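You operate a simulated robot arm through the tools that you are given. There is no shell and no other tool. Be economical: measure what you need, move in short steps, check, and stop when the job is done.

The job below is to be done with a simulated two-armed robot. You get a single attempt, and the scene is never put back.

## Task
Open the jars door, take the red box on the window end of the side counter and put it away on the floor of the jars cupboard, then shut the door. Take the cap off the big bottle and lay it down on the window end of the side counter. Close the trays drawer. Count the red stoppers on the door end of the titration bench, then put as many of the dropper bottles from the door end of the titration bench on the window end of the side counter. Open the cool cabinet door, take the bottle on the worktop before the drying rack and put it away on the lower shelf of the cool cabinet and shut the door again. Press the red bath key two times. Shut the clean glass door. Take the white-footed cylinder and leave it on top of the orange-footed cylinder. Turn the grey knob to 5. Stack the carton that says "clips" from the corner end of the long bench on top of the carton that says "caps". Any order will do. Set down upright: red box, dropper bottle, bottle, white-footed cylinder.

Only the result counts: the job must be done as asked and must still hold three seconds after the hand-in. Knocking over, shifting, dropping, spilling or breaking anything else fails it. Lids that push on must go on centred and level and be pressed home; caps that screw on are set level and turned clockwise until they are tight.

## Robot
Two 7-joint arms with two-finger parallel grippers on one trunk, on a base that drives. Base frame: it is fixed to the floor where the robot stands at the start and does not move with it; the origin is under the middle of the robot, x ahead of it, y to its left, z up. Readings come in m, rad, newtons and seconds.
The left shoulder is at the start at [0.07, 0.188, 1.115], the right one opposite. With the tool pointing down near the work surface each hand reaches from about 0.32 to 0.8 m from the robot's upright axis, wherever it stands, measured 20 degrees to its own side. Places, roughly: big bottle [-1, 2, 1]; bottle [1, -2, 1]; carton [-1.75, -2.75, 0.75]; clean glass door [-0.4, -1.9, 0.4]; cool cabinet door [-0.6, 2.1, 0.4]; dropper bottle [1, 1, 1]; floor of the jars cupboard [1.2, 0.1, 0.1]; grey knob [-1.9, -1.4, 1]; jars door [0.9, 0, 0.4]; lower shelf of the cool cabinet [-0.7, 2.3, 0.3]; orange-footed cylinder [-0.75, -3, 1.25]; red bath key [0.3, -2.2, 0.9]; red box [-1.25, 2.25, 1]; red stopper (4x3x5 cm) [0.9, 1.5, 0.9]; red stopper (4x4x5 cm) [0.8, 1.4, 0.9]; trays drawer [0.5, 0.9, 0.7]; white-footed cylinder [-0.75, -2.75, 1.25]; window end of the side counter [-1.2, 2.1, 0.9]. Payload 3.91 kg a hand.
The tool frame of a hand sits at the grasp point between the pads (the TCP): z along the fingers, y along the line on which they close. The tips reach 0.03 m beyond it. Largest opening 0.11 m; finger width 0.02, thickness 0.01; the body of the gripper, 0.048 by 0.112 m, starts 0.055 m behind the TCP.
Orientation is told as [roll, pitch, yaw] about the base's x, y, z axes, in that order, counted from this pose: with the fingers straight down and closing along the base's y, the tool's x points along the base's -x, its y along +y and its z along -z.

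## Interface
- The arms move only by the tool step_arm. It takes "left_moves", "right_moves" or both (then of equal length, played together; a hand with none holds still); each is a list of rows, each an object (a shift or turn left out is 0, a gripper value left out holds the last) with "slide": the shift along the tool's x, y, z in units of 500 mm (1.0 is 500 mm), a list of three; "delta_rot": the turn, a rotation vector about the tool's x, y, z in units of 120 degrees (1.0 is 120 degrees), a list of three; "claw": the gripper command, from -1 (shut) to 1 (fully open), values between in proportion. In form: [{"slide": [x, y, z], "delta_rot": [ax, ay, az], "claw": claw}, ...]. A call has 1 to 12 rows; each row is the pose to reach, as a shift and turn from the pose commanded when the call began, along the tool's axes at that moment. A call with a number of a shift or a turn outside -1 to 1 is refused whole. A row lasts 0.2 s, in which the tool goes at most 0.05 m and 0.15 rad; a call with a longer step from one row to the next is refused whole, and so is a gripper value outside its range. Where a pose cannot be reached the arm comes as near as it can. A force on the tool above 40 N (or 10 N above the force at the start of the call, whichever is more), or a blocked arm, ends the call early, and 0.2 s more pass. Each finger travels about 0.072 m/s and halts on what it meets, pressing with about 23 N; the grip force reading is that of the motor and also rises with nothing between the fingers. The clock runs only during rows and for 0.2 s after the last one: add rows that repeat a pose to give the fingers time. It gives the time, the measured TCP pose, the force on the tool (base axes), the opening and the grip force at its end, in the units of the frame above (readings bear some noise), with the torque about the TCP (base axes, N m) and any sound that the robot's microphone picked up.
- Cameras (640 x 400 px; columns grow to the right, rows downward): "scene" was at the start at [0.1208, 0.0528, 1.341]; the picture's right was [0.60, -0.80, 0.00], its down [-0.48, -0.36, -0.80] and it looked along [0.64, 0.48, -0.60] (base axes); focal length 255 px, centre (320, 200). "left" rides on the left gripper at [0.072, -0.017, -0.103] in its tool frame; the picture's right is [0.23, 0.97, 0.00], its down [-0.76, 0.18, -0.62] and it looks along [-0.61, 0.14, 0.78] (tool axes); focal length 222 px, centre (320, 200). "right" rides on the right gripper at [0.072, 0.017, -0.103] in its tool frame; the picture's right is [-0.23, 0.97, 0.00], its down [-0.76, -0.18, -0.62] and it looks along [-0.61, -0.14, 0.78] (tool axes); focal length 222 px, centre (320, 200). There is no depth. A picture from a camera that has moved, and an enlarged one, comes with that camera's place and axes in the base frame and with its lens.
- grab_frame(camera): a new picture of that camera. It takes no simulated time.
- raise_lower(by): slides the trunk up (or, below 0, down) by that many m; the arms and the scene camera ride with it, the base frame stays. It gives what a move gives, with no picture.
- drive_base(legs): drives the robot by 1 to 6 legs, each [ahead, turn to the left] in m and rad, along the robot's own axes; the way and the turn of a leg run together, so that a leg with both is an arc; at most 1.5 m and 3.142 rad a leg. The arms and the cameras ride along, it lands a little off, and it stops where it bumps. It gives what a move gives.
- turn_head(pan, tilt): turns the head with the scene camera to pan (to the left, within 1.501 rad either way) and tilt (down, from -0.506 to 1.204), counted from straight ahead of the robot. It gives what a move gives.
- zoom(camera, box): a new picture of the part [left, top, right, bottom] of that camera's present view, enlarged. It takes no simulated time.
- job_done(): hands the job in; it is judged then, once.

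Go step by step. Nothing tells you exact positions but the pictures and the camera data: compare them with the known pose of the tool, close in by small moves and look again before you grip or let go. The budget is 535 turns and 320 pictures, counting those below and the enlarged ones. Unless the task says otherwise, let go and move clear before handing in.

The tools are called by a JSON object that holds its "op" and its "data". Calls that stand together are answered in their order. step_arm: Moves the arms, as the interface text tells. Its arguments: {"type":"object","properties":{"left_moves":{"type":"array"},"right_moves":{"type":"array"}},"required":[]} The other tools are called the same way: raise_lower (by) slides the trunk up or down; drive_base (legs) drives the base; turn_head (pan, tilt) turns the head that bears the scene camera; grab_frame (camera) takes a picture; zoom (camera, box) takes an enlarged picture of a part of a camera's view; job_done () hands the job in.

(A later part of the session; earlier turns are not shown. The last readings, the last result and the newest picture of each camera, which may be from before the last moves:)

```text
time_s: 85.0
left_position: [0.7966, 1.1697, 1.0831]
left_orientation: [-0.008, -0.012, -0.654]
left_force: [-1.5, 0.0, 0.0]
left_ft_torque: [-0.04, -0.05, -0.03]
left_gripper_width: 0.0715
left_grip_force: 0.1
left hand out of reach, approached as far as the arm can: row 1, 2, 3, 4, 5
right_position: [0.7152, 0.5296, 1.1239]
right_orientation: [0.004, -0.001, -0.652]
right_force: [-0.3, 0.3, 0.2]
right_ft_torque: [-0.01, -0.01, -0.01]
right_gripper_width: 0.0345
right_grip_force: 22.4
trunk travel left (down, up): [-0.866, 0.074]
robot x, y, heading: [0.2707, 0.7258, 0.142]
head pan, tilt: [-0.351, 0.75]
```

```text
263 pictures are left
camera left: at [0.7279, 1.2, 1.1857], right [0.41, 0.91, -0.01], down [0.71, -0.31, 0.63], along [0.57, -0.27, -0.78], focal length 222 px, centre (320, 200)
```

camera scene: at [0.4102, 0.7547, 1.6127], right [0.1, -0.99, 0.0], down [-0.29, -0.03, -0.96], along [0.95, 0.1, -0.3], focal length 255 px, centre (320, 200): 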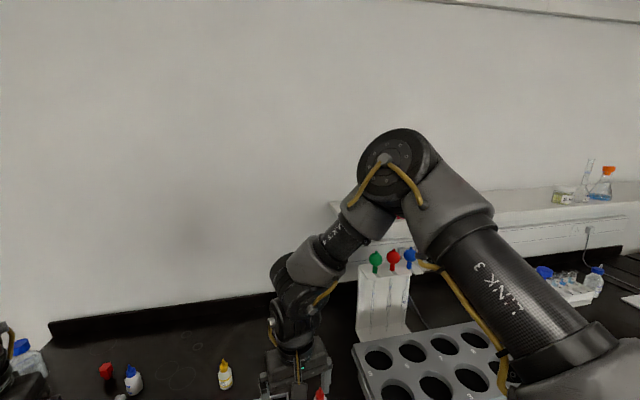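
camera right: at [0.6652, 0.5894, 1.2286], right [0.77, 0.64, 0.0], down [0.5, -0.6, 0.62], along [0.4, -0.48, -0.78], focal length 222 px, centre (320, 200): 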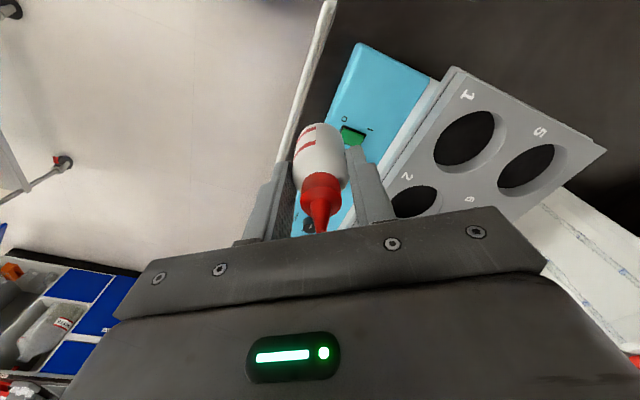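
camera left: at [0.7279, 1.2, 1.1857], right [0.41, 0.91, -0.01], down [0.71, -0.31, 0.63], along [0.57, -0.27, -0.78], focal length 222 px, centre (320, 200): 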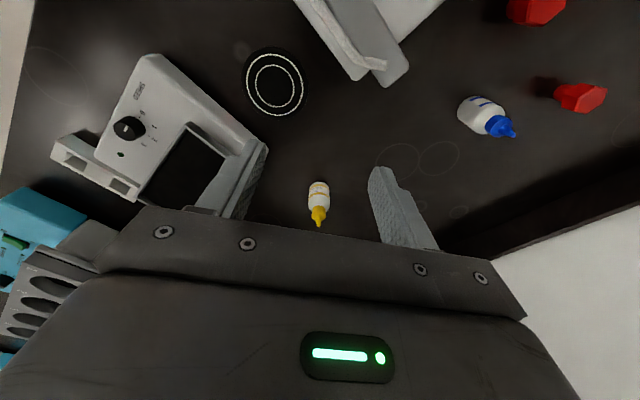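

The left arm binds differently; I test the opposite yaw (turn left tool +90°) and then down.

{"op": "step_arm", "data": {"left_moves": [{"delta_rot": [0, 0, -0.068]}, {"delta_rot": [0, 0, -0.136]}, {"delta_rot": [0, 0, -0.204]}, {"delta_rot": [0, 0, -0.272]}, {"delta_rot": [0, 0, -0.34]}, {"delta_rot": [0, 0, -0.408]}, {"delta_rot": [0, 0, -0.476]}, {"delta_rot": [0, 0, -0.544]}, {"delta_rot": [0, 0, -0.612]}, {"delta_rot": [0, 0, -0.68]}, {"delta_rot": [0, 0, -0.748]}]}}

{"op": "step_arm", "data": {"left_moves": [{"slide": [0, 0, 0.08]}]}}

{"op": "grab_frame", "data": {"camera": "left"}}

```text
time_s: 87.4
left_position: [0.8059, 1.2117, 1.1306]
left_orientation: [-0.009, 0.013, 0.91]
left_force: [0.5, -0.1, 0.4]
left_ft_torque: [-0.03, 0.02, 0.01]
left_gripper_width: 0.0716
left_grip_force: 0.1
left hand out of reach, approached as far as the arm can: row 5, 7, 8, 9, 10, 11
right_position: [0.7131, 0.5307, 1.1252]
right_orientation: [0.004, -0.002, -0.652]
right_force: [-0.3, -0.3, -1.3]
right_ft_torque: [-0.02, -0.02, -0.01]
right_gripper_width: 0.0348
right_grip_force: 23.1
trunk travel left (down, up): [-0.866, 0.074]
robot x, y, heading: [0.2734, 0.718, 0.14]
head pan, tilt: [-0.351, 0.75]
```

```text
time_s: 87.8
left_position: [0.8014, 1.2292, 1.1127]
left_orientation: [-0.008, 0.008, 0.909]
left_force: [0.7, 0.1, -0.7]
left_ft_torque: [-0.02, -0.06, -0.02]
left_gripper_width: 0.0712
left_grip_force: 0.0
left hand out of reach, approached as far as the arm can: row 1
right_position: [0.7132, 0.5322, 1.1254]
right_orientation: [0.004, -0.002, -0.651]
right_force: [0.2, 1.4, -0.7]
right_ft_torque: [-0.02, 0.03, -0.03]
right_gripper_width: 0.0344
right_grip_force: 23.3
trunk travel left (down, up): [-0.866, 0.074]
robot x, y, heading: [0.2732, 0.7198, 0.141]
head pan, tilt: [-0.351, 0.75]
```

```text
262 pictures are left
camera left: at [0.77, 1.1629, 1.2161], right [-0.91, 0.42, -0.01], down [0.33, 0.72, 0.61], along [0.26, 0.55, -0.79], focal length 222 px, centre (320, 200)
```

left: 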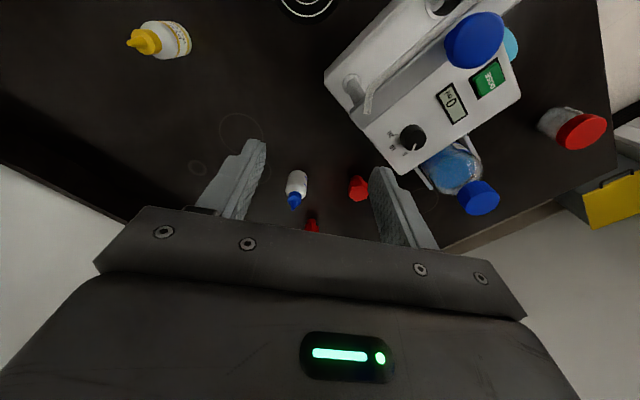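

{"op": "turn_head", "data": {"pan": 0.6, "tilt": 0.2}}

{"op": "grab_frame", "data": {"camera": "scene"}}

```text
time_s: 89.0
left_position: [0.8015, 1.2296, 1.1129]
left_orientation: [-0.011, 0.011, 0.909]
left_force: [-0.5, 0.2, 0.9]
left_ft_torque: [-0.02, 0.01, 0.01]
left_gripper_width: 0.0716
left_grip_force: 0.2
right_position: [0.7119, 0.5301, 1.1251]
right_orientation: [0.004, 0.001, -0.651]
right_force: [0.3, -0.7, -0.2]
right_ft_torque: [0.02, 0.0, 0.04]
right_gripper_width: 0.0346
right_grip_force: 22.7
trunk travel left (down, up): [-0.866, 0.074]
robot x, y, heading: [0.2747, 0.721, 0.14]
head pan, tilt: [0.6, 0.201]
```

```text
261 pictures are left
camera scene: at [0.3923, 0.791, 1.622], right [0.67, -0.74, 0.0], down [-0.15, -0.13, -0.98], along [0.72, 0.66, -0.2], focal length 255 px, centre (320, 200)
```

scene: 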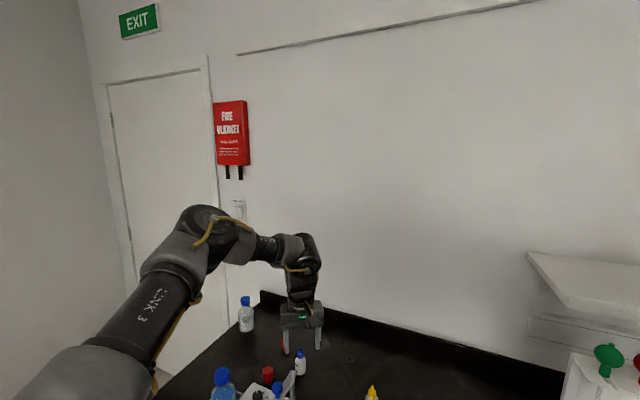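

The left arm is in an awkward posture, so I carry the red bottle first with the right arm. I pull the left hand back and up, then drive toward the side counter.

{"op": "step_arm", "data": {"left_moves": [{"slide": [0.02, 0.02, -0.06]}, {"slide": [0.07, 0.07, -0.1]}, {"slide": [0.13, 0.125, -0.1]}, {"slide": [0.19, 0.18, -0.1]}, {"slide": [0.25, 0.24, -0.1]}, {"slide": [0.31, 0.3, -0.1]}, {"slide": [0.36, 0.35, -0.1]}]}}

{"op": "drive_base", "data": {"legs": [[-0.4, 0], [0, 1.43]]}}

{"op": "turn_head", "data": {"pan": 0.4, "tilt": 0.4}}

{"op": "grab_frame", "data": {"camera": "scene"}}

```text
time_s: 90.6
left_position: [0.5773, 1.2788, 1.1228]
left_orientation: [-0.014, 0.011, 0.909]
left_force: [-0.7, -1.3, -0.2]
left_ft_torque: [-0.03, -0.06, -0.01]
left_gripper_width: 0.0713
left_grip_force: 0.0
left hand out of reach, approached as far as the arm can: row 3, 4, 5, 6, 7
right_position: [0.7092, 0.5325, 1.1266]
right_orientation: [0.006, -0.003, -0.651]
right_force: [-0.2, 0.5, -0.9]
right_ft_torque: [-0.09, -0.04, 0.01]
right_gripper_width: 0.0345
right_grip_force: 22.8
trunk travel left (down, up): [-0.866, 0.074]
robot x, y, heading: [0.2717, 0.723, 0.139]
head pan, tilt: [0.6, 0.201]
```

```text
time_s: 96.7
left_position: [-0.6379, 1.0482, 1.1232]
left_orientation: [-0.013, 0.011, 2.344]
left_force: [0.7, -0.3, 0.0]
left_ft_torque: [-0.02, 0.03, 0.01]
left_gripper_width: 0.0716
left_grip_force: 0.0
right_position: [0.1197, 1.0748, 1.1242]
right_orientation: [0.004, 0.0, 0.781]
right_force: [-0.2, 0.1, -0.6]
right_ft_torque: [0.04, 0.04, 0.0]
right_gripper_width: 0.0345
right_grip_force: 23.3
trunk travel left (down, up): [-0.866, 0.074]
robot x, y, heading: [-0.1309, 0.6672, 1.571]
head pan, tilt: [0.6, 0.201]
```

```text
time_s: 97.4
left_position: [-0.638, 1.0478, 1.1221]
left_orientation: [-0.012, 0.01, 2.344]
left_force: [-0.5, 0.9, 0.0]
left_ft_torque: [0.02, 0.01, 0.01]
left_gripper_width: 0.0716
left_grip_force: 0.1
right_position: [0.1193, 1.0753, 1.1245]
right_orientation: [0.003, -0.001, 0.78]
right_force: [1.2, -0.5, -1.0]
right_ft_torque: [0.01, 0.0, 0.0]
right_gripper_width: 0.0344
right_grip_force: 22.6
trunk travel left (down, up): [-0.866, 0.074]
robot x, y, heading: [-0.131, 0.6657, 1.571]
head pan, tilt: [0.4, 0.4]
```

```text
260 pictures are left
camera scene: at [-0.1645, 0.7998, 1.6036], right [0.92, 0.39, 0.0], down [0.15, -0.36, -0.92], along [-0.36, 0.85, -0.39], focal length 255 px, centre (320, 200)
```

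scene: 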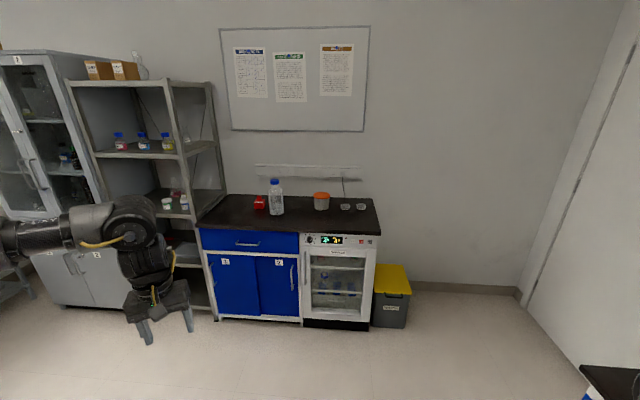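

The room is rotated 17°: the side counter front runs along l≈2.06 (bench frame), s from −0.76 to 0.29; red box at s≈−0.48, big bottle at s≈−0.35. I drive to face its window end.

{"op": "drive_base", "data": {"legs": [[0, 1.08], [1.3, 0], [0, -0.782]]}}

{"op": "turn_head", "data": {"pan": -0.4, "tilt": 0.6}}

{"op": "grab_frame", "data": {"camera": "scene"}}

```text
time_s: 106.5
left_position: [-1.8206, 0.9953, 1.1244]
left_orientation: [-0.015, 0.008, -2.859]
left_force: [-0.2, -1.0, 0.3]
left_ft_torque: [-0.02, 0.01, 0.02]
left_gripper_width: 0.0715
left_grip_force: 0.1
right_position: [-1.4856, 1.677, 1.1254]
right_orientation: [0.005, -0.001, 1.864]
right_force: [-0.8, 0.0, -1.9]
right_ft_torque: [-0.02, -0.01, 0.04]
right_gripper_width: 0.0346
right_grip_force: 22.9
trunk travel left (down, up): [-0.866, 0.074]
robot x, y, heading: [-1.247, 1.2673, 2.649]
head pan, tilt: [0.4, 0.4]
stopped in leg 2: the robot was blocked; the commanded pose is now the measured one
```

```text
time_s: 107.7
left_position: [-1.8192, 0.9958, 1.1237]
left_orientation: [-0.017, 0.007, -2.858]
left_force: [0.4, -0.5, 0.6]
left_ft_torque: [0.03, -0.01, 0.01]
left_gripper_width: 0.0718
left_grip_force: 0.1
right_position: [-1.4871, 1.6763, 1.1259]
right_orientation: [0.004, -0.003, 1.864]
right_force: [0.7, 0.9, -0.8]
right_ft_torque: [0.02, -0.01, -0.02]
right_gripper_width: 0.0343
right_grip_force: 23.0
trunk travel left (down, up): [-0.866, 0.074]
robot x, y, heading: [-1.2455, 1.2685, 2.652]
head pan, tilt: [-0.4, 0.6]
```

```text
259 pictures are left
camera scene: at [-1.34, 1.3554, 1.5859], right [0.78, 0.63, 0.0], down [0.35, -0.44, -0.83], along [-0.52, 0.64, -0.56], focal length 255 px, centre (320, 200)
```

scene: 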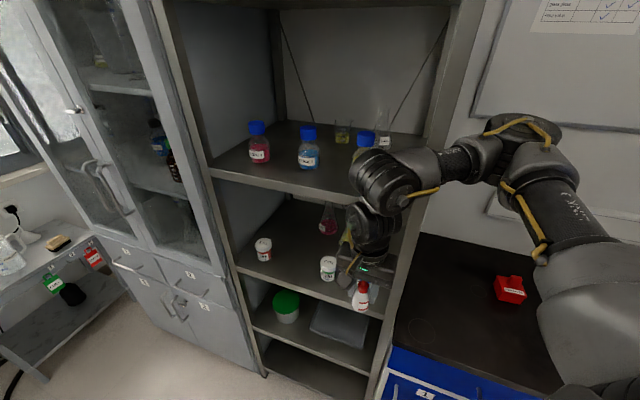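

The drive was blocked near the open rack. I back off a little and turn to face the counter.

{"op": "drive_base", "data": {"legs": [[-0.2, 0]]}}

{"op": "grab_frame", "data": {"camera": "scene"}}

{"op": "grab_frame", "data": {"camera": "right"}}

```text
time_s: 109.3
left_position: [-1.6538, 0.9097, 1.1223]
left_orientation: [-0.01, 0.013, -2.867]
left_force: [-1.3, 0.1, -0.7]
left_ft_torque: [-0.03, -0.01, 0.02]
left_gripper_width: 0.071
left_grip_force: 0.1
right_position: [-1.3142, 1.587, 1.1226]
right_orientation: [0.001, 0.0, 1.858]
right_force: [0.1, -0.3, 0.1]
right_ft_torque: [-0.02, -0.04, 0.03]
right_gripper_width: 0.0344
right_grip_force: 23.3
trunk travel left (down, up): [-0.866, 0.074]
robot x, y, heading: [-1.0702, 1.1746, 2.647]
head pan, tilt: [-0.4, 0.6]
```

```text
258 pictures are left
camera scene: at [-1.1737, 1.2676, 1.5848], right [0.78, 0.62, 0.0], down [0.35, -0.44, -0.82], along [-0.51, 0.64, -0.57], focal length 255 px, centre (320, 200)
```

scene: 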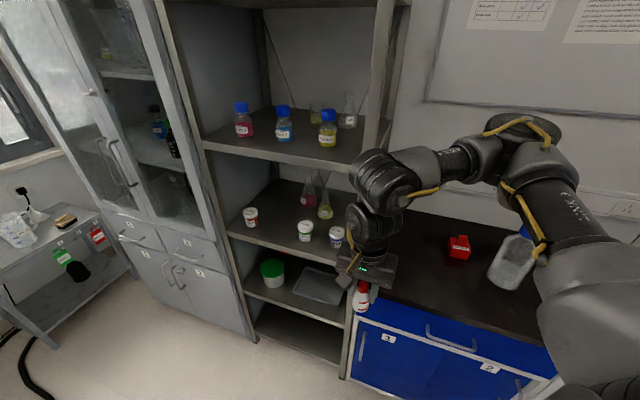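

```text
257 pictures are left
camera right: at [-1.3107, 1.5149, 1.2266], right [-1.0, -0.06, 0.0], down [-0.04, 0.78, 0.62], along [-0.03, 0.62, -0.78], focal length 222 px, centre (320, 200)
```

right: 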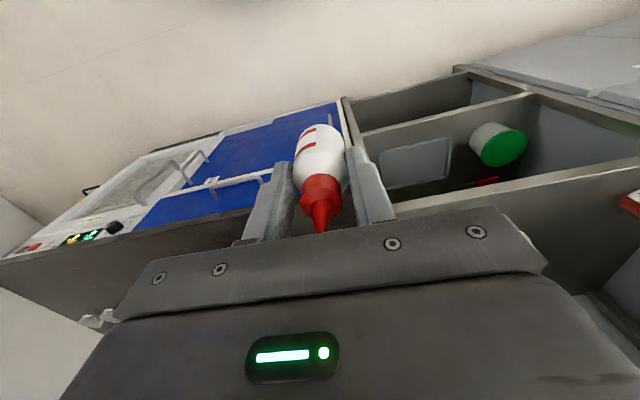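

{"op": "drive_base", "data": {"legs": [[0, -0.497], [0.18, 0]]}}

{"op": "turn_head", "data": {"pan": -0.7, "tilt": 0.8}}

{"op": "grab_frame", "data": {"camera": "scene"}}

{"op": "grab_frame", "data": {"camera": "right"}}

```text
time_s: 112.2
left_position: [-1.8053, 1.3607, 1.123]
left_orientation: [-0.014, 0.008, 2.927]
left_force: [0.8, 0.2, -0.7]
left_ft_torque: [0.02, 0.02, 0.04]
left_gripper_width: 0.0715
left_grip_force: 0.0
right_position: [-1.1881, 1.8002, 1.1247]
right_orientation: [0.003, -0.002, 1.368]
right_force: [0.2, 0.0, -0.5]
right_ft_torque: [0.02, 0.02, 0.03]
right_gripper_width: 0.0348
right_grip_force: 23.5
trunk travel left (down, up): [-0.866, 0.074]
robot x, y, heading: [-1.1685, 1.3236, 2.159]
head pan, tilt: [-0.4, 0.6]
```

```text
time_s: 113.0
left_position: [-1.806, 1.3631, 1.123]
left_orientation: [-0.013, 0.01, 2.927]
left_force: [-0.7, -0.9, -0.3]
left_ft_torque: [-0.01, 0.01, -0.01]
left_gripper_width: 0.0717
left_grip_force: 0.0
right_position: [-1.1881, 1.8028, 1.1229]
right_orientation: [-0.002, 0.001, 1.368]
right_force: [-1.3, 0.8, -0.3]
right_ft_torque: [-0.02, 0.0, 0.01]
right_gripper_width: 0.0347
right_grip_force: 23.2
trunk travel left (down, up): [-0.866, 0.074]
robot x, y, heading: [-1.1719, 1.3258, 2.153]
head pan, tilt: [-0.7, 0.799]
```

```text
256 pictures are left
camera scene: at [-1.1892, 1.4467, 1.5683], right [0.99, -0.11, 0.0], down [-0.08, -0.71, -0.7], along [0.08, 0.69, -0.72], focal length 255 px, centre (320, 200)
```

scene: 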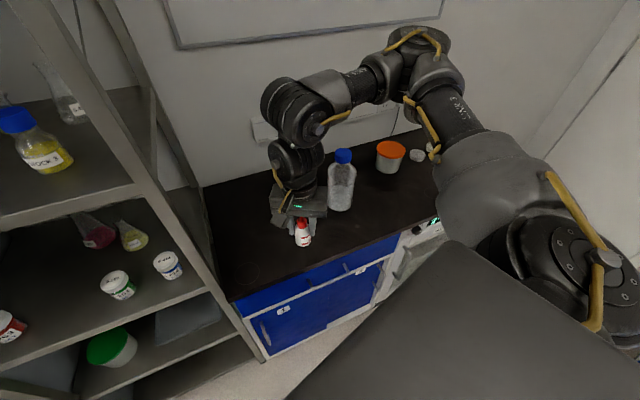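

```text
255 pictures are left
camera right: at [-1.2203, 1.7362, 1.2273], right [-0.91, 0.42, 0.0], down [0.33, 0.71, 0.62], along [0.26, 0.56, -0.78], focal length 222 px, centre (320, 200)
```

right: 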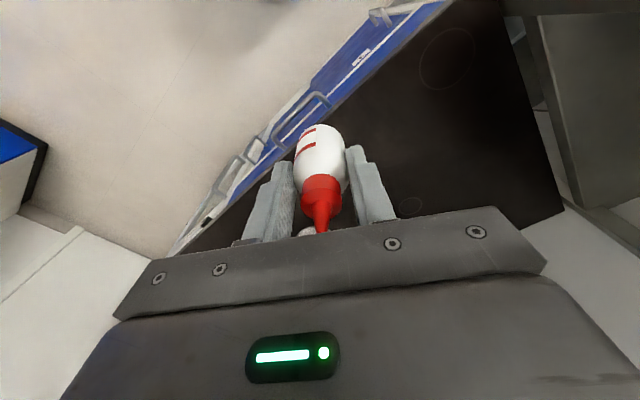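

{"op": "step_arm", "data": {"right_moves": [{"slide": [-0.052, 0.06, 0]}, {"slide": [-0.104, 0.12, 0]}, {"slide": [-0.156, 0.178, 0]}, {"slide": [-0.208, 0.237, 0]}, {"slide": [-0.208, 0.237, 0.08]}, {"slide": [-0.208, 0.237, 0.16]}]}}

{"op": "grab_frame", "data": {"camera": "scene"}}

{"op": "grab_frame", "data": {"camera": "right"}}

```text
time_s: 114.4
left_position: [-1.8053, 1.3632, 1.124]
left_orientation: [-0.012, 0.01, 2.928]
left_force: [-0.8, 0.2, -0.1]
left_ft_torque: [0.01, 0.02, 0.03]
left_gripper_width: 0.0716
left_grip_force: 0.0
right_position: [-1.2829, 1.9313, 1.0421]
right_orientation: [0.001, 0.002, 1.368]
right_force: [0.0, -0.7, -0.2]
right_ft_torque: [0.0, 0.01, -0.03]
right_gripper_width: 0.0346
right_grip_force: 23.0
trunk travel left (down, up): [-0.866, 0.074]
robot x, y, heading: [-1.1721, 1.3202, 2.155]
head pan, tilt: [-0.7, 0.799]
```

```text
254 pictures are left
camera scene: at [-1.1873, 1.4469, 1.5684], right [0.99, -0.12, 0.0], down [-0.08, -0.71, -0.7], along [0.08, 0.69, -0.72], focal length 255 px, centre (320, 200)
```

scene: 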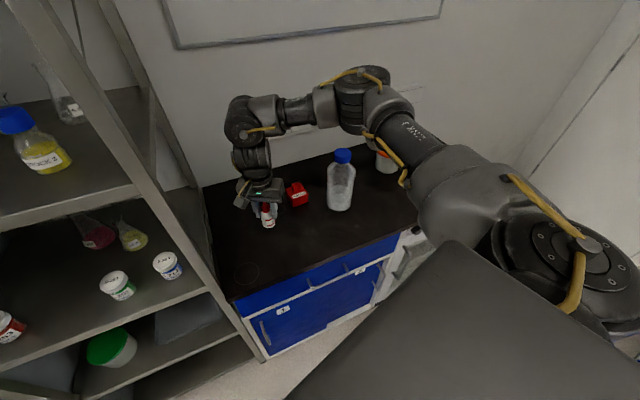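

```text
253 pictures are left
camera right: at [-1.314, 1.8652, 1.1471], right [-0.91, 0.42, 0.0], down [0.33, 0.71, 0.62], along [0.26, 0.57, -0.78], focal length 222 px, centre (320, 200)
```

right: 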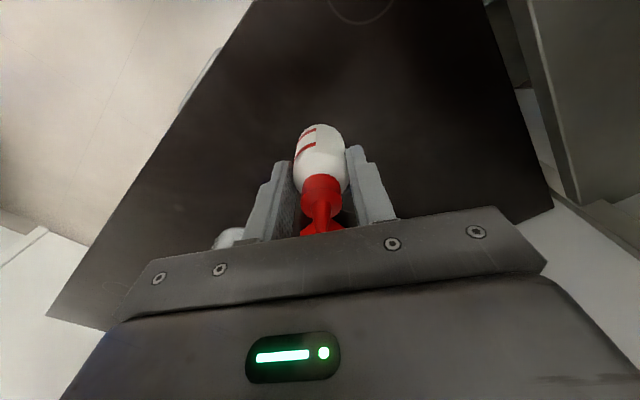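

Clear of the red box. I lower in small steps until contact.

{"op": "step_arm", "data": {"right_moves": [{"slide": [0, 0, 0.06]}, {"slide": [0, 0, 0.12]}, {"slide": [0, 0, 0.14]}, {"slide": [0, 0, 0.155]}, {"slide": [0, 0, 0.17]}, {"slide": [0, 0, 0.18]}]}}

{"op": "grab_frame", "data": {"camera": "right"}}

```text
time_s: 115.8
left_position: [-1.8059, 1.3603, 1.1237]
left_orientation: [-0.012, 0.011, 2.927]
left_force: [0.7, -0.1, 0.9]
left_ft_torque: [-0.03, 0.02, 0.01]
left_gripper_width: 0.0713
left_grip_force: 0.0
right_position: [-1.2837, 1.9279, 0.9555]
right_orientation: [0.002, -0.001, 1.367]
right_force: [0.1, 0.0, -0.8]
right_ft_torque: [0.01, 0.02, 0.04]
right_gripper_width: 0.0347
right_grip_force: 23.2
trunk travel left (down, up): [-0.866, 0.074]
robot x, y, heading: [-1.1707, 1.3237, 2.157]
head pan, tilt: [-0.7, 0.799]
```

```text
252 pictures are left
camera right: at [-1.3143, 1.8611, 1.0583], right [-0.91, 0.42, 0.0], down [0.33, 0.71, 0.62], along [0.26, 0.57, -0.78], focal length 222 px, centre (320, 200)
```

right: 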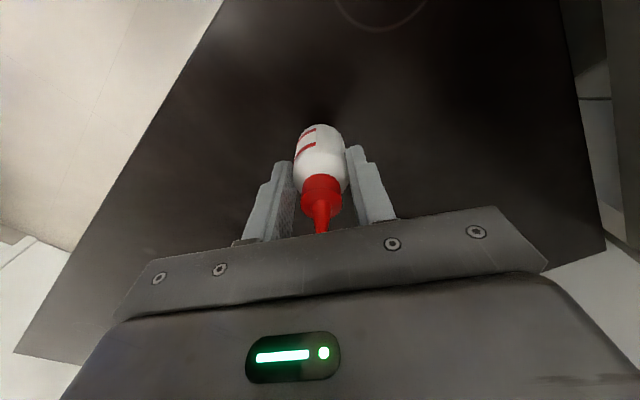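

{"op": "step_arm", "data": {"right_moves": [{"slide": [0, 0, 0.012]}, {"slide": [0, 0, 0.024]}, {"slide": [0, 0, 0.036]}, {"slide": [0, 0, 0.048]}, {"slide": [0, 0, 0.06]}, {"slide": [0, 0, 0.07]}, {"slide": [0, 0, 0.08]}, {"slide": [0, 0, 0.088]}]}}

```text
time_s: 117.6
left_position: [-1.8054, 1.3592, 1.1228]
left_orientation: [-0.015, 0.009, 2.928]
left_force: [-0.2, 0.3, -0.3]
left_ft_torque: [0.0, -0.01, 0.03]
left_gripper_width: 0.0714
left_grip_force: 0.0
right_position: [-1.2837, 1.9256, 0.9124]
right_orientation: [0.005, -0.001, 1.369]
right_force: [1.2, 1.8, 20.2]
right_ft_torque: [0.18, -0.1, 0.02]
right_gripper_width: 0.035
right_grip_force: 23.1
trunk travel left (down, up): [-0.866, 0.074]
robot x, y, heading: [-1.1725, 1.3246, 2.154]
head pan, tilt: [-0.7, 0.799]
```

Contact (20 N): the bottle stands on the counter. Release and rise.

{"op": "step_arm", "data": {"right_moves": [{"slide": [0, 0, -0.006], "claw": -0.2}, {"slide": [0, 0, -0.006], "claw": 0.2}, {"slide": [0, 0, -0.006], "claw": 0.3}, {"slide": [0, 0, -0.09]}, {"slide": [0, 0, -0.18]}, {"slide": [0, 0, -0.27]}, {"slide": [0, 0, -0.36]}, {"slide": [0, 0, -0.44]}]}}

{"op": "grab_frame", "data": {"camera": "right"}}

{"op": "grab_frame", "data": {"camera": "scene"}}

```text
time_s: 119.4
left_position: [-1.8066, 1.3603, 1.1225]
left_orientation: [-0.014, 0.009, 2.927]
left_force: [1.2, -0.1, 1.0]
left_ft_torque: [0.01, -0.01, -0.02]
left_gripper_width: 0.0716
left_grip_force: 0.0
right_position: [-1.2836, 1.924, 1.1318]
right_orientation: [0.002, -0.001, 1.369]
right_force: [-0.2, -0.4, -0.3]
right_ft_torque: [0.01, -0.01, 0.0]
right_gripper_width: 0.0714
right_grip_force: 0.1
trunk travel left (down, up): [-0.866, 0.074]
robot x, y, heading: [-1.1694, 1.3257, 2.157]
head pan, tilt: [-0.7, 0.799]
```

```text
251 pictures are left
camera right: at [-1.3146, 1.8573, 1.2351], right [-0.91, 0.42, 0.0], down [0.33, 0.71, 0.62], along [0.26, 0.57, -0.78], focal length 222 px, centre (320, 200)
```

right: 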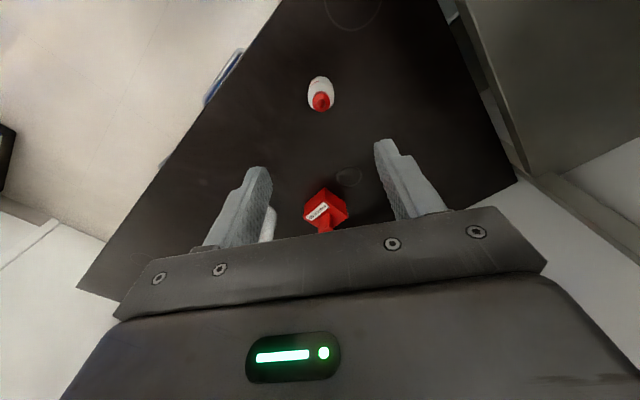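

```text
250 pictures are left
camera scene: at [-1.1879, 1.4437, 1.5685], right [0.99, -0.12, 0.0], down [-0.08, -0.71, -0.7], along [0.08, 0.69, -0.72], focal length 255 px, centre (320, 200)
```

scene: 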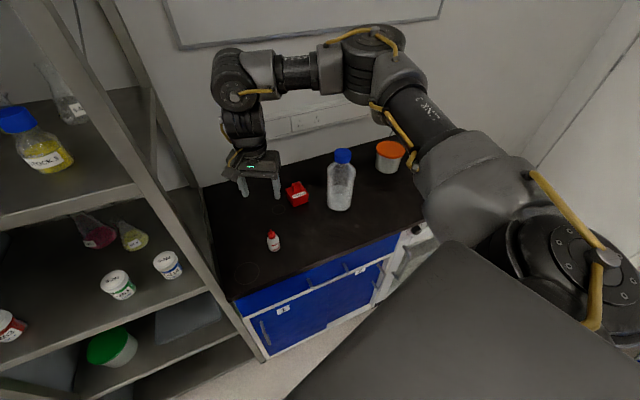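

The red dropper stands. Now I look at the big bottle.

{"op": "zoom", "data": {"camera": "scene", "box": [260, 130, 420, 230]}}

```text
4.00 times, centred on (340, 180) of scene
camera zoom: at [-1.1879, 1.4437, 1.5685], right [0.99, -0.12, 0.0], down [-0.08, -0.71, -0.7], along [0.08, 0.69, -0.72], focal length 1020 px, centre (240, 280)
```

zoom: 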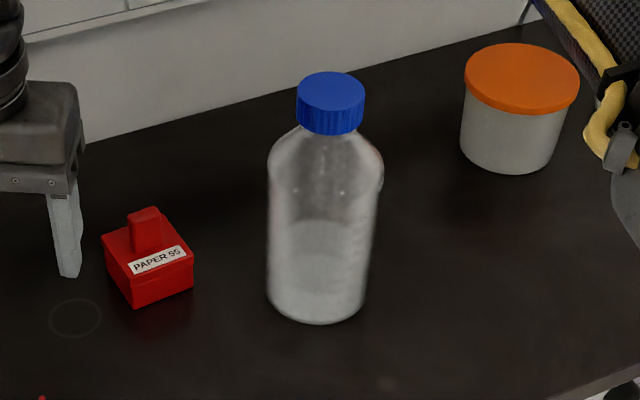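

Bottle ≈(-1.042,2.072), cap top z≈1.11, cap Ø≈5 cm. I raise the right hand and turn/drive the robot to face it.

{"op": "step_arm", "data": {"right_moves": [{"slide": [0, 0, -0.09]}, {"slide": [0, 0, -0.18]}, {"slide": [0, 0, -0.26]}]}}

{"op": "drive_base", "data": {"legs": [[0, -0.29], [0.1, 0]]}}

{"op": "turn_head", "data": {"pan": -0.35, "tilt": 0.75}}

{"op": "grab_frame", "data": {"camera": "scene"}}

{"op": "grab_frame", "data": {"camera": "right"}}

```text
time_s: 120.2
left_position: [-1.8056, 1.361, 1.1229]
left_orientation: [-0.014, 0.009, 2.927]
left_force: [0.0, 0.1, -0.5]
left_ft_torque: [0.01, -0.01, 0.01]
left_gripper_width: 0.0715
left_grip_force: 0.0
right_position: [-1.285, 1.9252, 1.2587]
right_orientation: [0.003, -0.002, 1.368]
right_force: [0.8, 0.2, 0.0]
right_ft_torque: [0.01, -0.01, 0.02]
right_gripper_width: 0.0714
right_grip_force: 0.0
trunk travel left (down, up): [-0.866, 0.074]
robot x, y, heading: [-1.1725, 1.3243, 2.161]
head pan, tilt: [-0.7, 0.799]
```

```text
time_s: 122.2
left_position: [-1.7951, 1.6133, 1.1284]
left_orientation: [-0.022, -0.001, 2.65]
left_force: [0.1, -0.9, 0.3]
left_ft_torque: [0.06, 0.03, 0.02]
left_gripper_width: 0.0711
left_grip_force: 0.1
right_position: [-1.1394, 2.0105, 1.2677]
right_orientation: [0.011, -0.007, 1.091]
right_force: [-0.1, 0.3, 0.5]
right_ft_torque: [0.05, 0.04, -0.02]
right_gripper_width: 0.0715
right_grip_force: 0.0
trunk travel left (down, up): [-0.866, 0.074]
robot x, y, heading: [-1.1998, 1.4143, 1.874]
head pan, tilt: [-0.7, 0.799]
```

```text
time_s: 123.1
left_position: [-1.7989, 1.6252, 1.1229]
left_orientation: [-0.014, 0.01, 2.649]
left_force: [0.6, 0.1, 0.1]
left_ft_torque: [0.0, 0.04, 0.01]
left_gripper_width: 0.0714
left_grip_force: 0.1
right_position: [-1.1429, 2.0257, 1.2611]
right_orientation: [0.004, -0.001, 1.091]
right_force: [-0.2, 0.0, -0.3]
right_ft_torque: [-0.03, 0.0, 0.0]
right_gripper_width: 0.0713
right_grip_force: 0.1
trunk travel left (down, up): [-0.866, 0.074]
robot x, y, heading: [-1.2022, 1.4135, 1.877]
head pan, tilt: [-0.351, 0.75]
```

```text
248 pictures are left
camera scene: at [-1.2102, 1.5465, 1.5722], right [1.0, -0.05, 0.0], down [-0.03, -0.68, -0.73], along [0.03, 0.73, -0.68], focal length 255 px, centre (320, 200)
```

scene: 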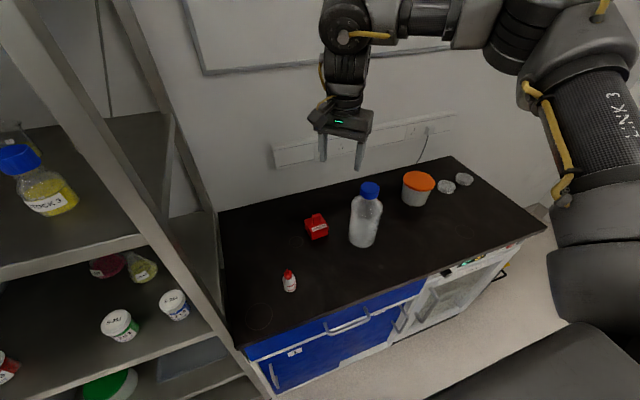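

```text
247 pictures are left
camera right: at [-1.1913, 1.9687, 1.3641], right [-0.76, 0.65, 0.0], down [0.51, 0.59, 0.62], along [0.4, 0.47, -0.78], focal length 222 px, centre (320, 200)
```

right: 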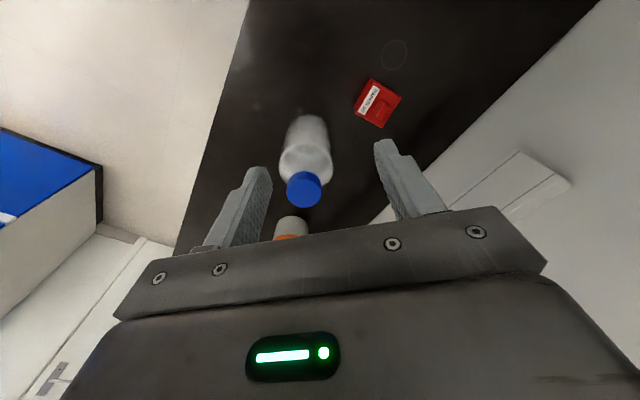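

Cap centre ≈(-1.052,2.09), top ≈1.11. First wind the wrist clockwise to gain unscrewing range.

{"op": "step_arm", "data": {"right_moves": [{"delta_rot": [0, 0, 0.07]}, {"delta_rot": [0, 0, 0.14]}, {"delta_rot": [0, 0, 0.21]}, {"delta_rot": [0, 0, 0.28]}, {"delta_rot": [0, 0, 0.35]}, {"delta_rot": [0, 0, 0.42]}, {"delta_rot": [0, 0, 0.49]}, {"delta_rot": [0, 0, 0.56]}, {"delta_rot": [0, 0, 0.63]}, {"delta_rot": [0, 0, 0.7]}, {"delta_rot": [0, 0, 0.77]}, {"delta_rot": [0, 0, 0.84]}]}}

```text
time_s: 125.7
left_position: [-1.7992, 1.6252, 1.1225]
left_orientation: [-0.013, 0.009, 2.649]
left_force: [-0.1, -0.3, -1.1]
left_ft_torque: [0.06, 0.04, 0.0]
left_gripper_width: 0.0716
left_grip_force: 0.0
right_position: [-1.143, 2.0228, 1.2609]
right_orientation: [0.001, 0.005, -0.673]
right_force: [0.1, -0.2, -0.4]
right_ft_torque: [-0.02, 0.0, 0.0]
right_gripper_width: 0.0717
right_grip_force: 0.1
trunk travel left (down, up): [-0.866, 0.074]
robot x, y, heading: [-1.2, 1.4153, 1.881]
head pan, tilt: [-0.351, 0.75]
```

{"op": "step_arm", "data": {"right_moves": [{"slide": [-0.02, 0.073, 0]}, {"slide": [-0.04, 0.146, 0]}, {"slide": [-0.059, 0.218, 0]}, {"slide": [-0.059, 0.218, 0.09]}]}}

{"op": "grab_frame", "data": {"camera": "right"}}

{"op": "zoom", "data": {"camera": "scene", "box": [290, 100, 450, 200]}}

```text
time_s: 126.7
left_position: [-1.7976, 1.6265, 1.1244]
left_orientation: [-0.011, 0.009, 2.648]
left_force: [0.9, -0.2, -0.3]
left_ft_torque: [-0.03, 0.0, -0.03]
left_gripper_width: 0.0714
left_grip_force: 0.1
right_position: [-1.0516, 2.0917, 1.2105]
right_orientation: [0.0, 0.004, -0.667]
right_force: [-0.9, 0.4, -0.6]
right_ft_torque: [-0.03, 0.0, -0.03]
right_gripper_width: 0.0713
right_grip_force: 0.0
trunk travel left (down, up): [-0.866, 0.074]
robot x, y, heading: [-1.2007, 1.4163, 1.874]
head pan, tilt: [-0.351, 0.75]
```

```text
246 pictures are left
camera right: at [-1.0969, 2.1495, 1.3163], right [0.78, 0.62, 0.0], down [0.49, -0.61, 0.62], along [0.39, -0.49, -0.78], focal length 222 px, centre (320, 200)
```

right: 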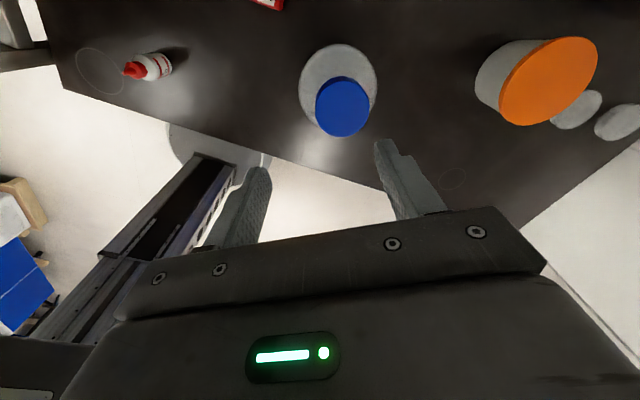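

```text
4.00 times, centred on (370, 150) of scene
camera zoom: at [-1.2084, 1.5476, 1.5723], right [1.0, -0.05, 0.0], down [-0.03, -0.68, -0.73], along [0.03, 0.73, -0.68], focal length 1020 px, centre (120, 400)
```

zoom: 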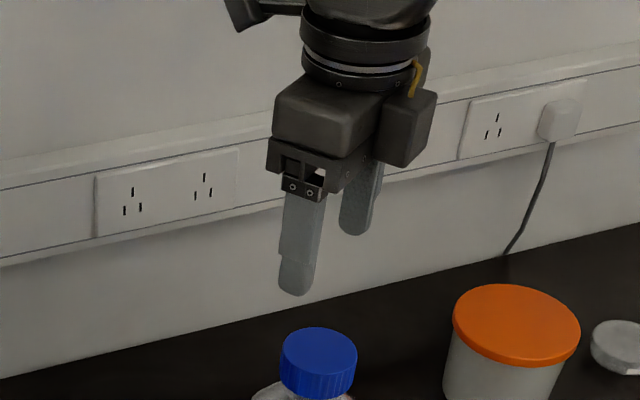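

Triangulated cap: (-1.043,2.112), top z≈1.09. Align, open wider, descend partly and check.

{"op": "step_arm", "data": {"right_moves": [{"slide": [0.011, 0.042, 0], "claw": 0.6}, {"slide": [0.011, 0.042, 0.08]}, {"slide": [0.011, 0.042, 0.12]}]}}

{"op": "grab_frame", "data": {"camera": "right"}}

{"op": "zoom", "data": {"camera": "scene", "box": [290, 130, 450, 230]}}

```text
time_s: 127.5
left_position: [-1.7978, 1.624, 1.1232]
left_orientation: [-0.015, 0.01, 2.649]
left_force: [0.0, 0.1, -0.7]
left_ft_torque: [0.01, 0.0, 0.0]
left_gripper_width: 0.0715
left_grip_force: 0.1
right_position: [-1.0441, 2.1123, 1.154]
right_orientation: [0.0, 0.006, -0.671]
right_force: [0.4, 0.4, 0.1]
right_ft_torque: [0.0, 0.01, -0.01]
right_gripper_width: 0.0882
right_grip_force: 0.1
trunk travel left (down, up): [-0.866, 0.074]
robot x, y, heading: [-1.197, 1.4164, 1.877]
head pan, tilt: [-0.351, 0.75]
```

```text
244 pictures are left
camera right: at [-1.091, 2.1707, 1.2596], right [0.78, 0.62, 0.0], down [0.49, -0.61, 0.62], along [0.39, -0.49, -0.78], focal length 222 px, centre (320, 200)
```

right: 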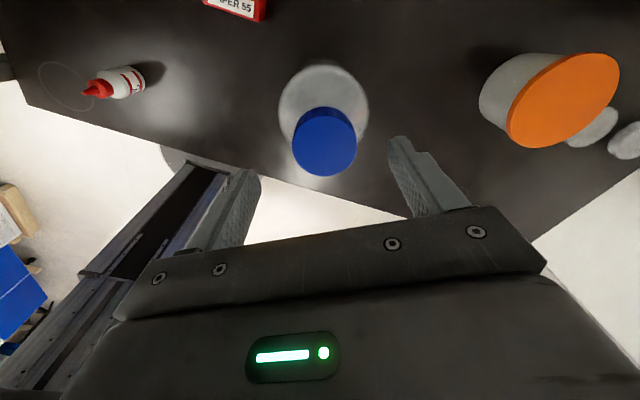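

```text
4.00 times, centred on (370, 180) of scene
camera zoom: at [-1.2087, 1.5454, 1.5724], right [1.0, -0.05, 0.0], down [-0.03, -0.68, -0.73], along [0.03, 0.73, -0.68], focal length 1020 px, centre (120, 280)
```

zoom: 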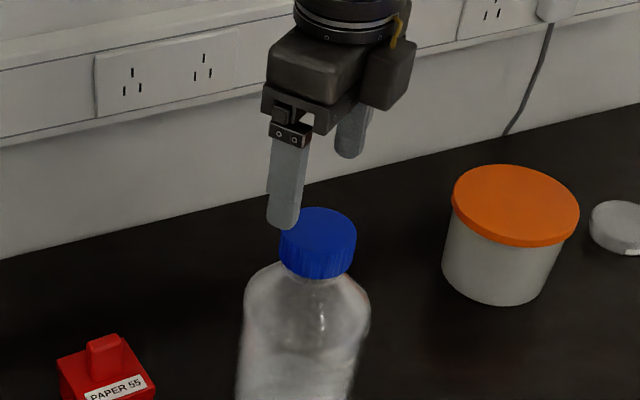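

{"op": "step_arm", "data": {"right_moves": [{"slide": [0, 0.005, 0.06]}, {"slide": [0, 0.005, 0.108]}]}}

{"op": "grab_frame", "data": {"camera": "right"}}

{"op": "zoom", "data": {"camera": "scene", "box": [290, 130, 450, 230]}}

```text
time_s: 128.1
left_position: [-1.7994, 1.6261, 1.1231]
left_orientation: [-0.014, 0.008, 2.649]
left_force: [0.2, -0.6, -1.2]
left_ft_torque: [-0.03, 0.02, 0.03]
left_gripper_width: 0.0714
left_grip_force: 0.1
right_position: [-1.0427, 2.1128, 1.1005]
right_orientation: [0.001, 0.004, -0.67]
right_force: [0.0, 1.1, 0.4]
right_ft_torque: [0.02, -0.03, -0.03]
right_gripper_width: 0.0879
right_grip_force: 0.1
trunk travel left (down, up): [-0.866, 0.074]
robot x, y, heading: [-1.2006, 1.4104, 1.876]
head pan, tilt: [-0.351, 0.75]
```

```text
242 pictures are left
camera right: at [-1.0882, 2.1717, 1.2048], right [0.78, 0.62, 0.0], down [0.49, -0.61, 0.62], along [0.39, -0.49, -0.78], focal length 222 px, centre (320, 200)
```

right: 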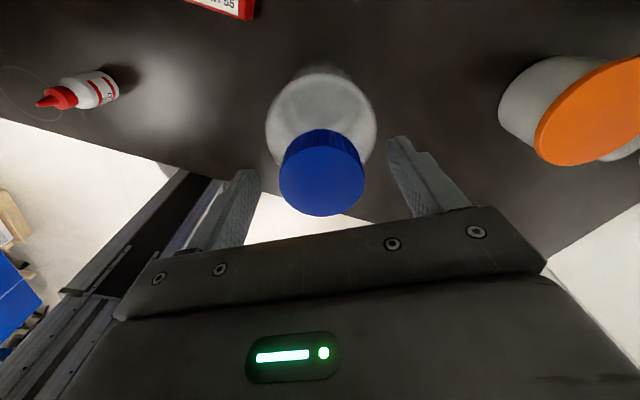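

```text
4.00 times, centred on (370, 180) of scene
camera zoom: at [-1.2085, 1.5463, 1.5723], right [1.0, -0.05, 0.0], down [-0.03, -0.68, -0.73], along [0.03, 0.73, -0.68], focal length 1020 px, centre (120, 280)
```

zoom: 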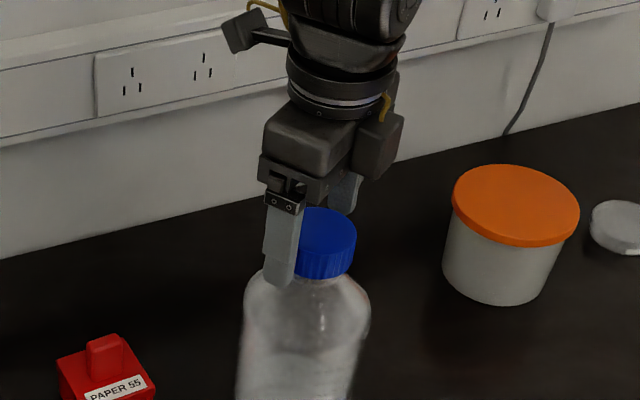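

The cap is centred between the fingers. Close on it.

{"op": "step_arm", "data": {"right_moves": [{"slide": [0, 0, 0.012], "claw": 0}, {"slide": [0, 0, 0.012], "claw": -1}, {"slide": [0, 0, 0.012], "claw": -1}]}}

{"op": "grab_frame", "data": {"camera": "right"}}

```text
time_s: 128.9
left_position: [-1.7978, 1.6251, 1.1238]
left_orientation: [-0.016, 0.009, 2.651]
left_force: [0.2, 0.6, -0.7]
left_ft_torque: [-0.01, 0.01, 0.01]
left_gripper_width: 0.0714
left_grip_force: 0.0
right_position: [-1.0442, 2.112, 1.0962]
right_orientation: [0.003, 0.003, -0.669]
right_force: [1.4, 1.5, 5.2]
right_ft_torque: [0.03, -0.09, 0.03]
right_gripper_width: 0.0526
right_grip_force: 22.6
trunk travel left (down, up): [-0.866, 0.074]
robot x, y, heading: [-1.2023, 1.4149, 1.871]
head pan, tilt: [-0.351, 0.75]
```

```text
240 pictures are left
camera right: at [-1.0901, 2.1707, 1.2009], right [0.78, 0.62, 0.0], down [0.49, -0.61, 0.62], along [0.39, -0.48, -0.78], focal length 222 px, centre (320, 200)
```

right: 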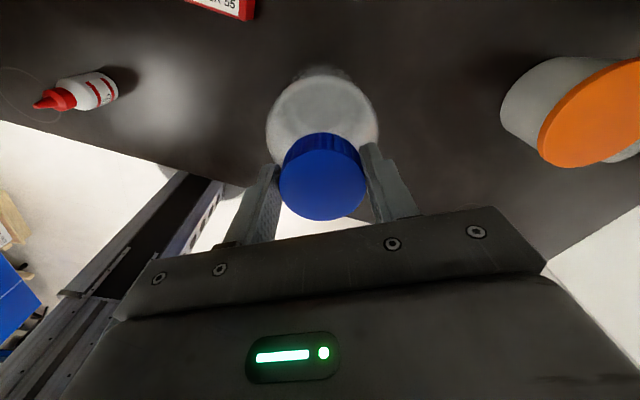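

Cap gripped (52.6 mm). Twist counter-clockwise.

{"op": "step_arm", "data": {"right_moves": [{"delta_rot": [0, 0, -0.065]}, {"delta_rot": [0, 0, -0.13]}, {"delta_rot": [0, 0, -0.195]}, {"delta_rot": [0, 0, -0.26]}, {"delta_rot": [0, 0, -0.325]}, {"delta_rot": [0, 0, -0.39]}, {"delta_rot": [0, 0, -0.455]}, {"delta_rot": [0, 0, -0.52]}, {"delta_rot": [0, 0, -0.585]}, {"delta_rot": [0, 0, -0.65]}, {"delta_rot": [0, 0, -0.715]}, {"delta_rot": [0, 0, -0.78]}]}}

{"op": "grab_frame", "data": {"camera": "right"}}

{"op": "zoom", "data": {"camera": "scene", "box": [290, 130, 450, 230]}}

```text
time_s: 131.5
left_position: [-1.7993, 1.6233, 1.122]
left_orientation: [-0.015, 0.011, 2.649]
left_force: [-0.6, 0.3, -0.3]
left_ft_torque: [0.02, -0.03, 0.0]
left_gripper_width: 0.0719
left_grip_force: 0.1
right_position: [-1.0444, 2.1131, 1.0966]
right_orientation: [0.007, -0.003, 0.967]
right_force: [1.7, 2.5, 11.7]
right_ft_torque: [0.09, -0.02, 0.0]
right_gripper_width: 0.0522
right_grip_force: 23.0
trunk travel left (down, up): [-0.866, 0.074]
robot x, y, heading: [-1.2005, 1.4194, 1.87]
head pan, tilt: [-0.351, 0.75]
```

```text
239 pictures are left
camera right: at [-1.0989, 2.0621, 1.2007], right [-0.67, 0.74, 0.01], down [0.58, 0.52, 0.62], along [0.46, 0.42, -0.78], focal length 222 px, centre (320, 200)
```

right: 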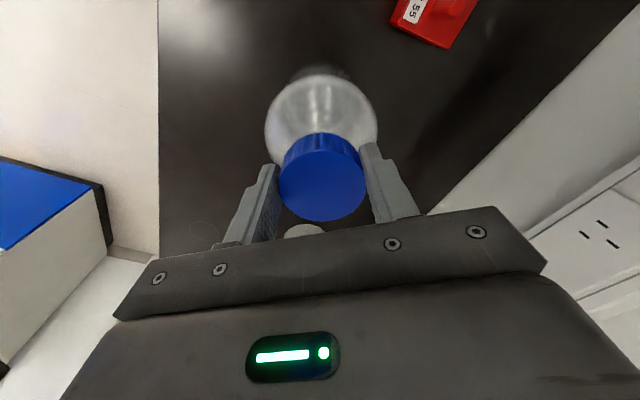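

```text
4.00 times, centred on (370, 180) of scene
camera zoom: at [-1.2116, 1.5436, 1.5725], right [1.0, -0.04, 0.0], down [-0.03, -0.68, -0.73], along [0.03, 0.73, -0.68], focal length 1020 px, centre (120, 280)
```

zoom: 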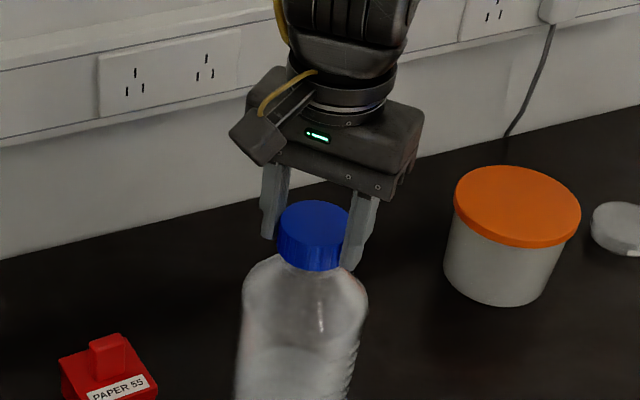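

Upward force rises – the cap is climbing the thread. Continue with slight lift.

{"op": "step_arm", "data": {"right_moves": [{"slide": [0, 0, -0.002], "delta_rot": [0, 0, -0.065]}, {"slide": [0, 0, -0.004], "delta_rot": [0, 0, -0.13]}, {"slide": [0, 0, -0.006], "delta_rot": [0, 0, -0.195]}, {"slide": [0, 0, -0.007], "delta_rot": [0, 0, -0.26]}, {"slide": [0, 0, -0.008], "delta_rot": [0, 0, -0.325]}]}}

{"op": "grab_frame", "data": {"camera": "right"}}

```text
time_s: 132.7
left_position: [-1.8012, 1.6217, 1.1239]
left_orientation: [-0.017, 0.011, 2.652]
left_force: [0.3, 0.0, 0.4]
left_ft_torque: [0.01, -0.02, 0.01]
left_gripper_width: 0.0715
left_grip_force: 0.0
right_position: [-1.1409, 1.9775, 1.1072]
right_orientation: [-0.008, -0.018, 1.619]
right_force: [-0.2, -0.7, -8.0]
right_ft_torque: [-0.37, 0.05, 0.02]
right_gripper_width: 0.0515
right_grip_force: 23.2
right hand out of reach, approached as far as the arm can: row 1, 2, 3, 4, 5
trunk travel left (down, up): [-0.866, 0.074]
robot x, y, heading: [-1.201, 1.4126, 1.878]
head pan, tilt: [-0.351, 0.75]
```

```text
237 pictures are left
camera right: at [-1.1551, 1.9034, 1.2092], right [-0.98, 0.18, 0.0], down [0.14, 0.76, 0.64], along [0.12, 0.63, -0.77], focal length 222 px, centre (320, 200)
```

right: 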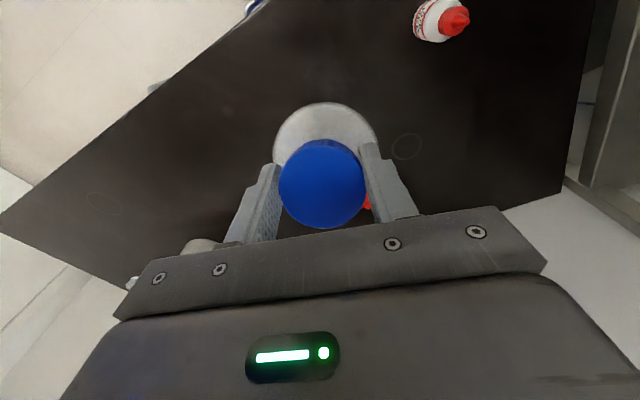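

The arm hit its yaw limit and dragged the bottle. I check the state.

{"op": "grab_frame", "data": {"camera": "scene"}}

{"op": "zoom", "data": {"camera": "scene", "box": [260, 150, 420, 250]}}

```text
236 pictures are left
camera scene: at [-1.2119, 1.5428, 1.5724], right [1.0, -0.04, 0.0], down [-0.03, -0.68, -0.73], along [0.03, 0.73, -0.68], focal length 255 px, centre (320, 200)
```

scene: 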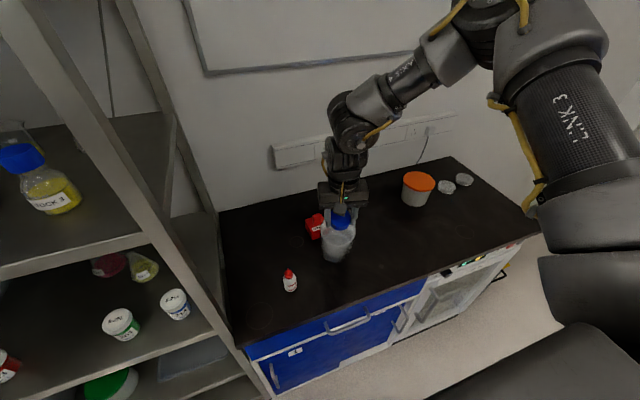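

```text
4.00 times, centred on (340, 200) of scene
camera zoom: at [-1.2119, 1.5428, 1.5724], right [1.0, -0.04, 0.0], down [-0.03, -0.68, -0.73], along [0.03, 0.73, -0.68], focal length 1020 px, centre (240, 200)
```

zoom: 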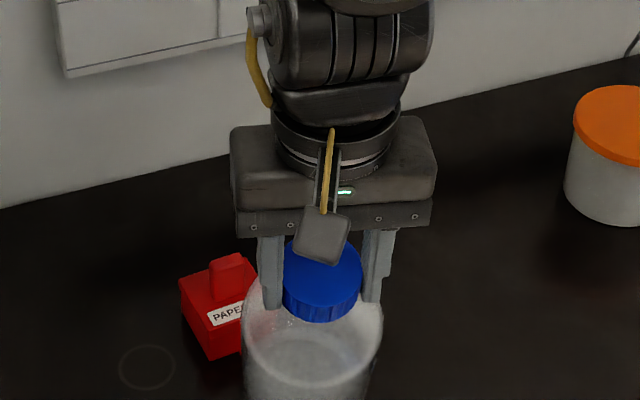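

The bottle hangs from the cap (≈8 N), box untouched. I carry it back to its original place with the wrist wound back.

{"op": "step_arm", "data": {"right_moves": [{"slide": [0, 0, -0.02]}, {"slide": [-0.044, -0.035, -0.02], "delta_rot": [0, 0, 0.055]}, {"slide": [-0.088, -0.07, -0.02], "delta_rot": [0, 0, 0.11]}, {"slide": [-0.132, -0.105, -0.02], "delta_rot": [0, 0, 0.165]}, {"slide": [-0.176, -0.14, -0.02], "delta_rot": [0, 0, 0.22]}, {"slide": [-0.22, -0.175, -0.02], "delta_rot": [0, 0, 0.275]}, {"slide": [-0.26, -0.209, -0.02], "delta_rot": [0, 0, 0.33]}]}}

{"op": "zoom", "data": {"camera": "scene", "box": [260, 120, 450, 240]}}

```text
time_s: 134.3
left_position: [-1.7986, 1.6259, 1.1235]
left_orientation: [-0.01, 0.009, 2.649]
left_force: [0.6, -0.6, 0.1]
left_ft_torque: [-0.01, 0.0, 0.02]
left_gripper_width: 0.0716
left_grip_force: 0.0
right_position: [-1.0423, 2.1172, 1.1105]
right_orientation: [0.004, 0.002, 0.952]
right_force: [-0.4, -0.1, -8.5]
right_ft_torque: [-0.28, 0.2, 0.02]
right_gripper_width: 0.051
right_grip_force: 23.3
right hand out of reach, approached as far as the arm can: row 1
trunk travel left (down, up): [-0.866, 0.074]
robot x, y, heading: [-1.197, 1.4176, 1.878]
head pan, tilt: [-0.351, 0.75]
```

```text
3.33 times, centred on (355, 180) of scene
camera zoom: at [-1.2087, 1.5477, 1.5722], right [1.0, -0.05, 0.0], down [-0.03, -0.68, -0.73], along [0.03, 0.73, -0.68], focal length 850 px, centre (203, 267)
```

zoom: 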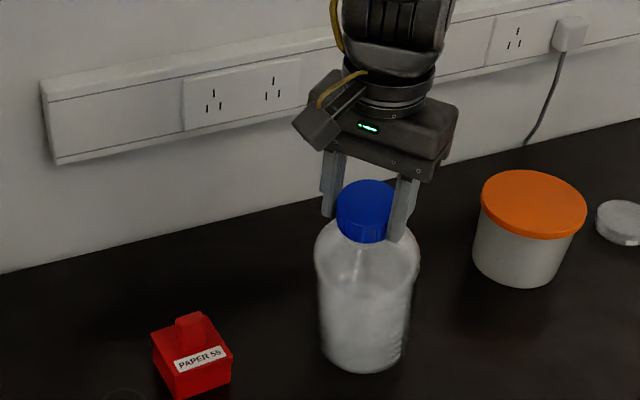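

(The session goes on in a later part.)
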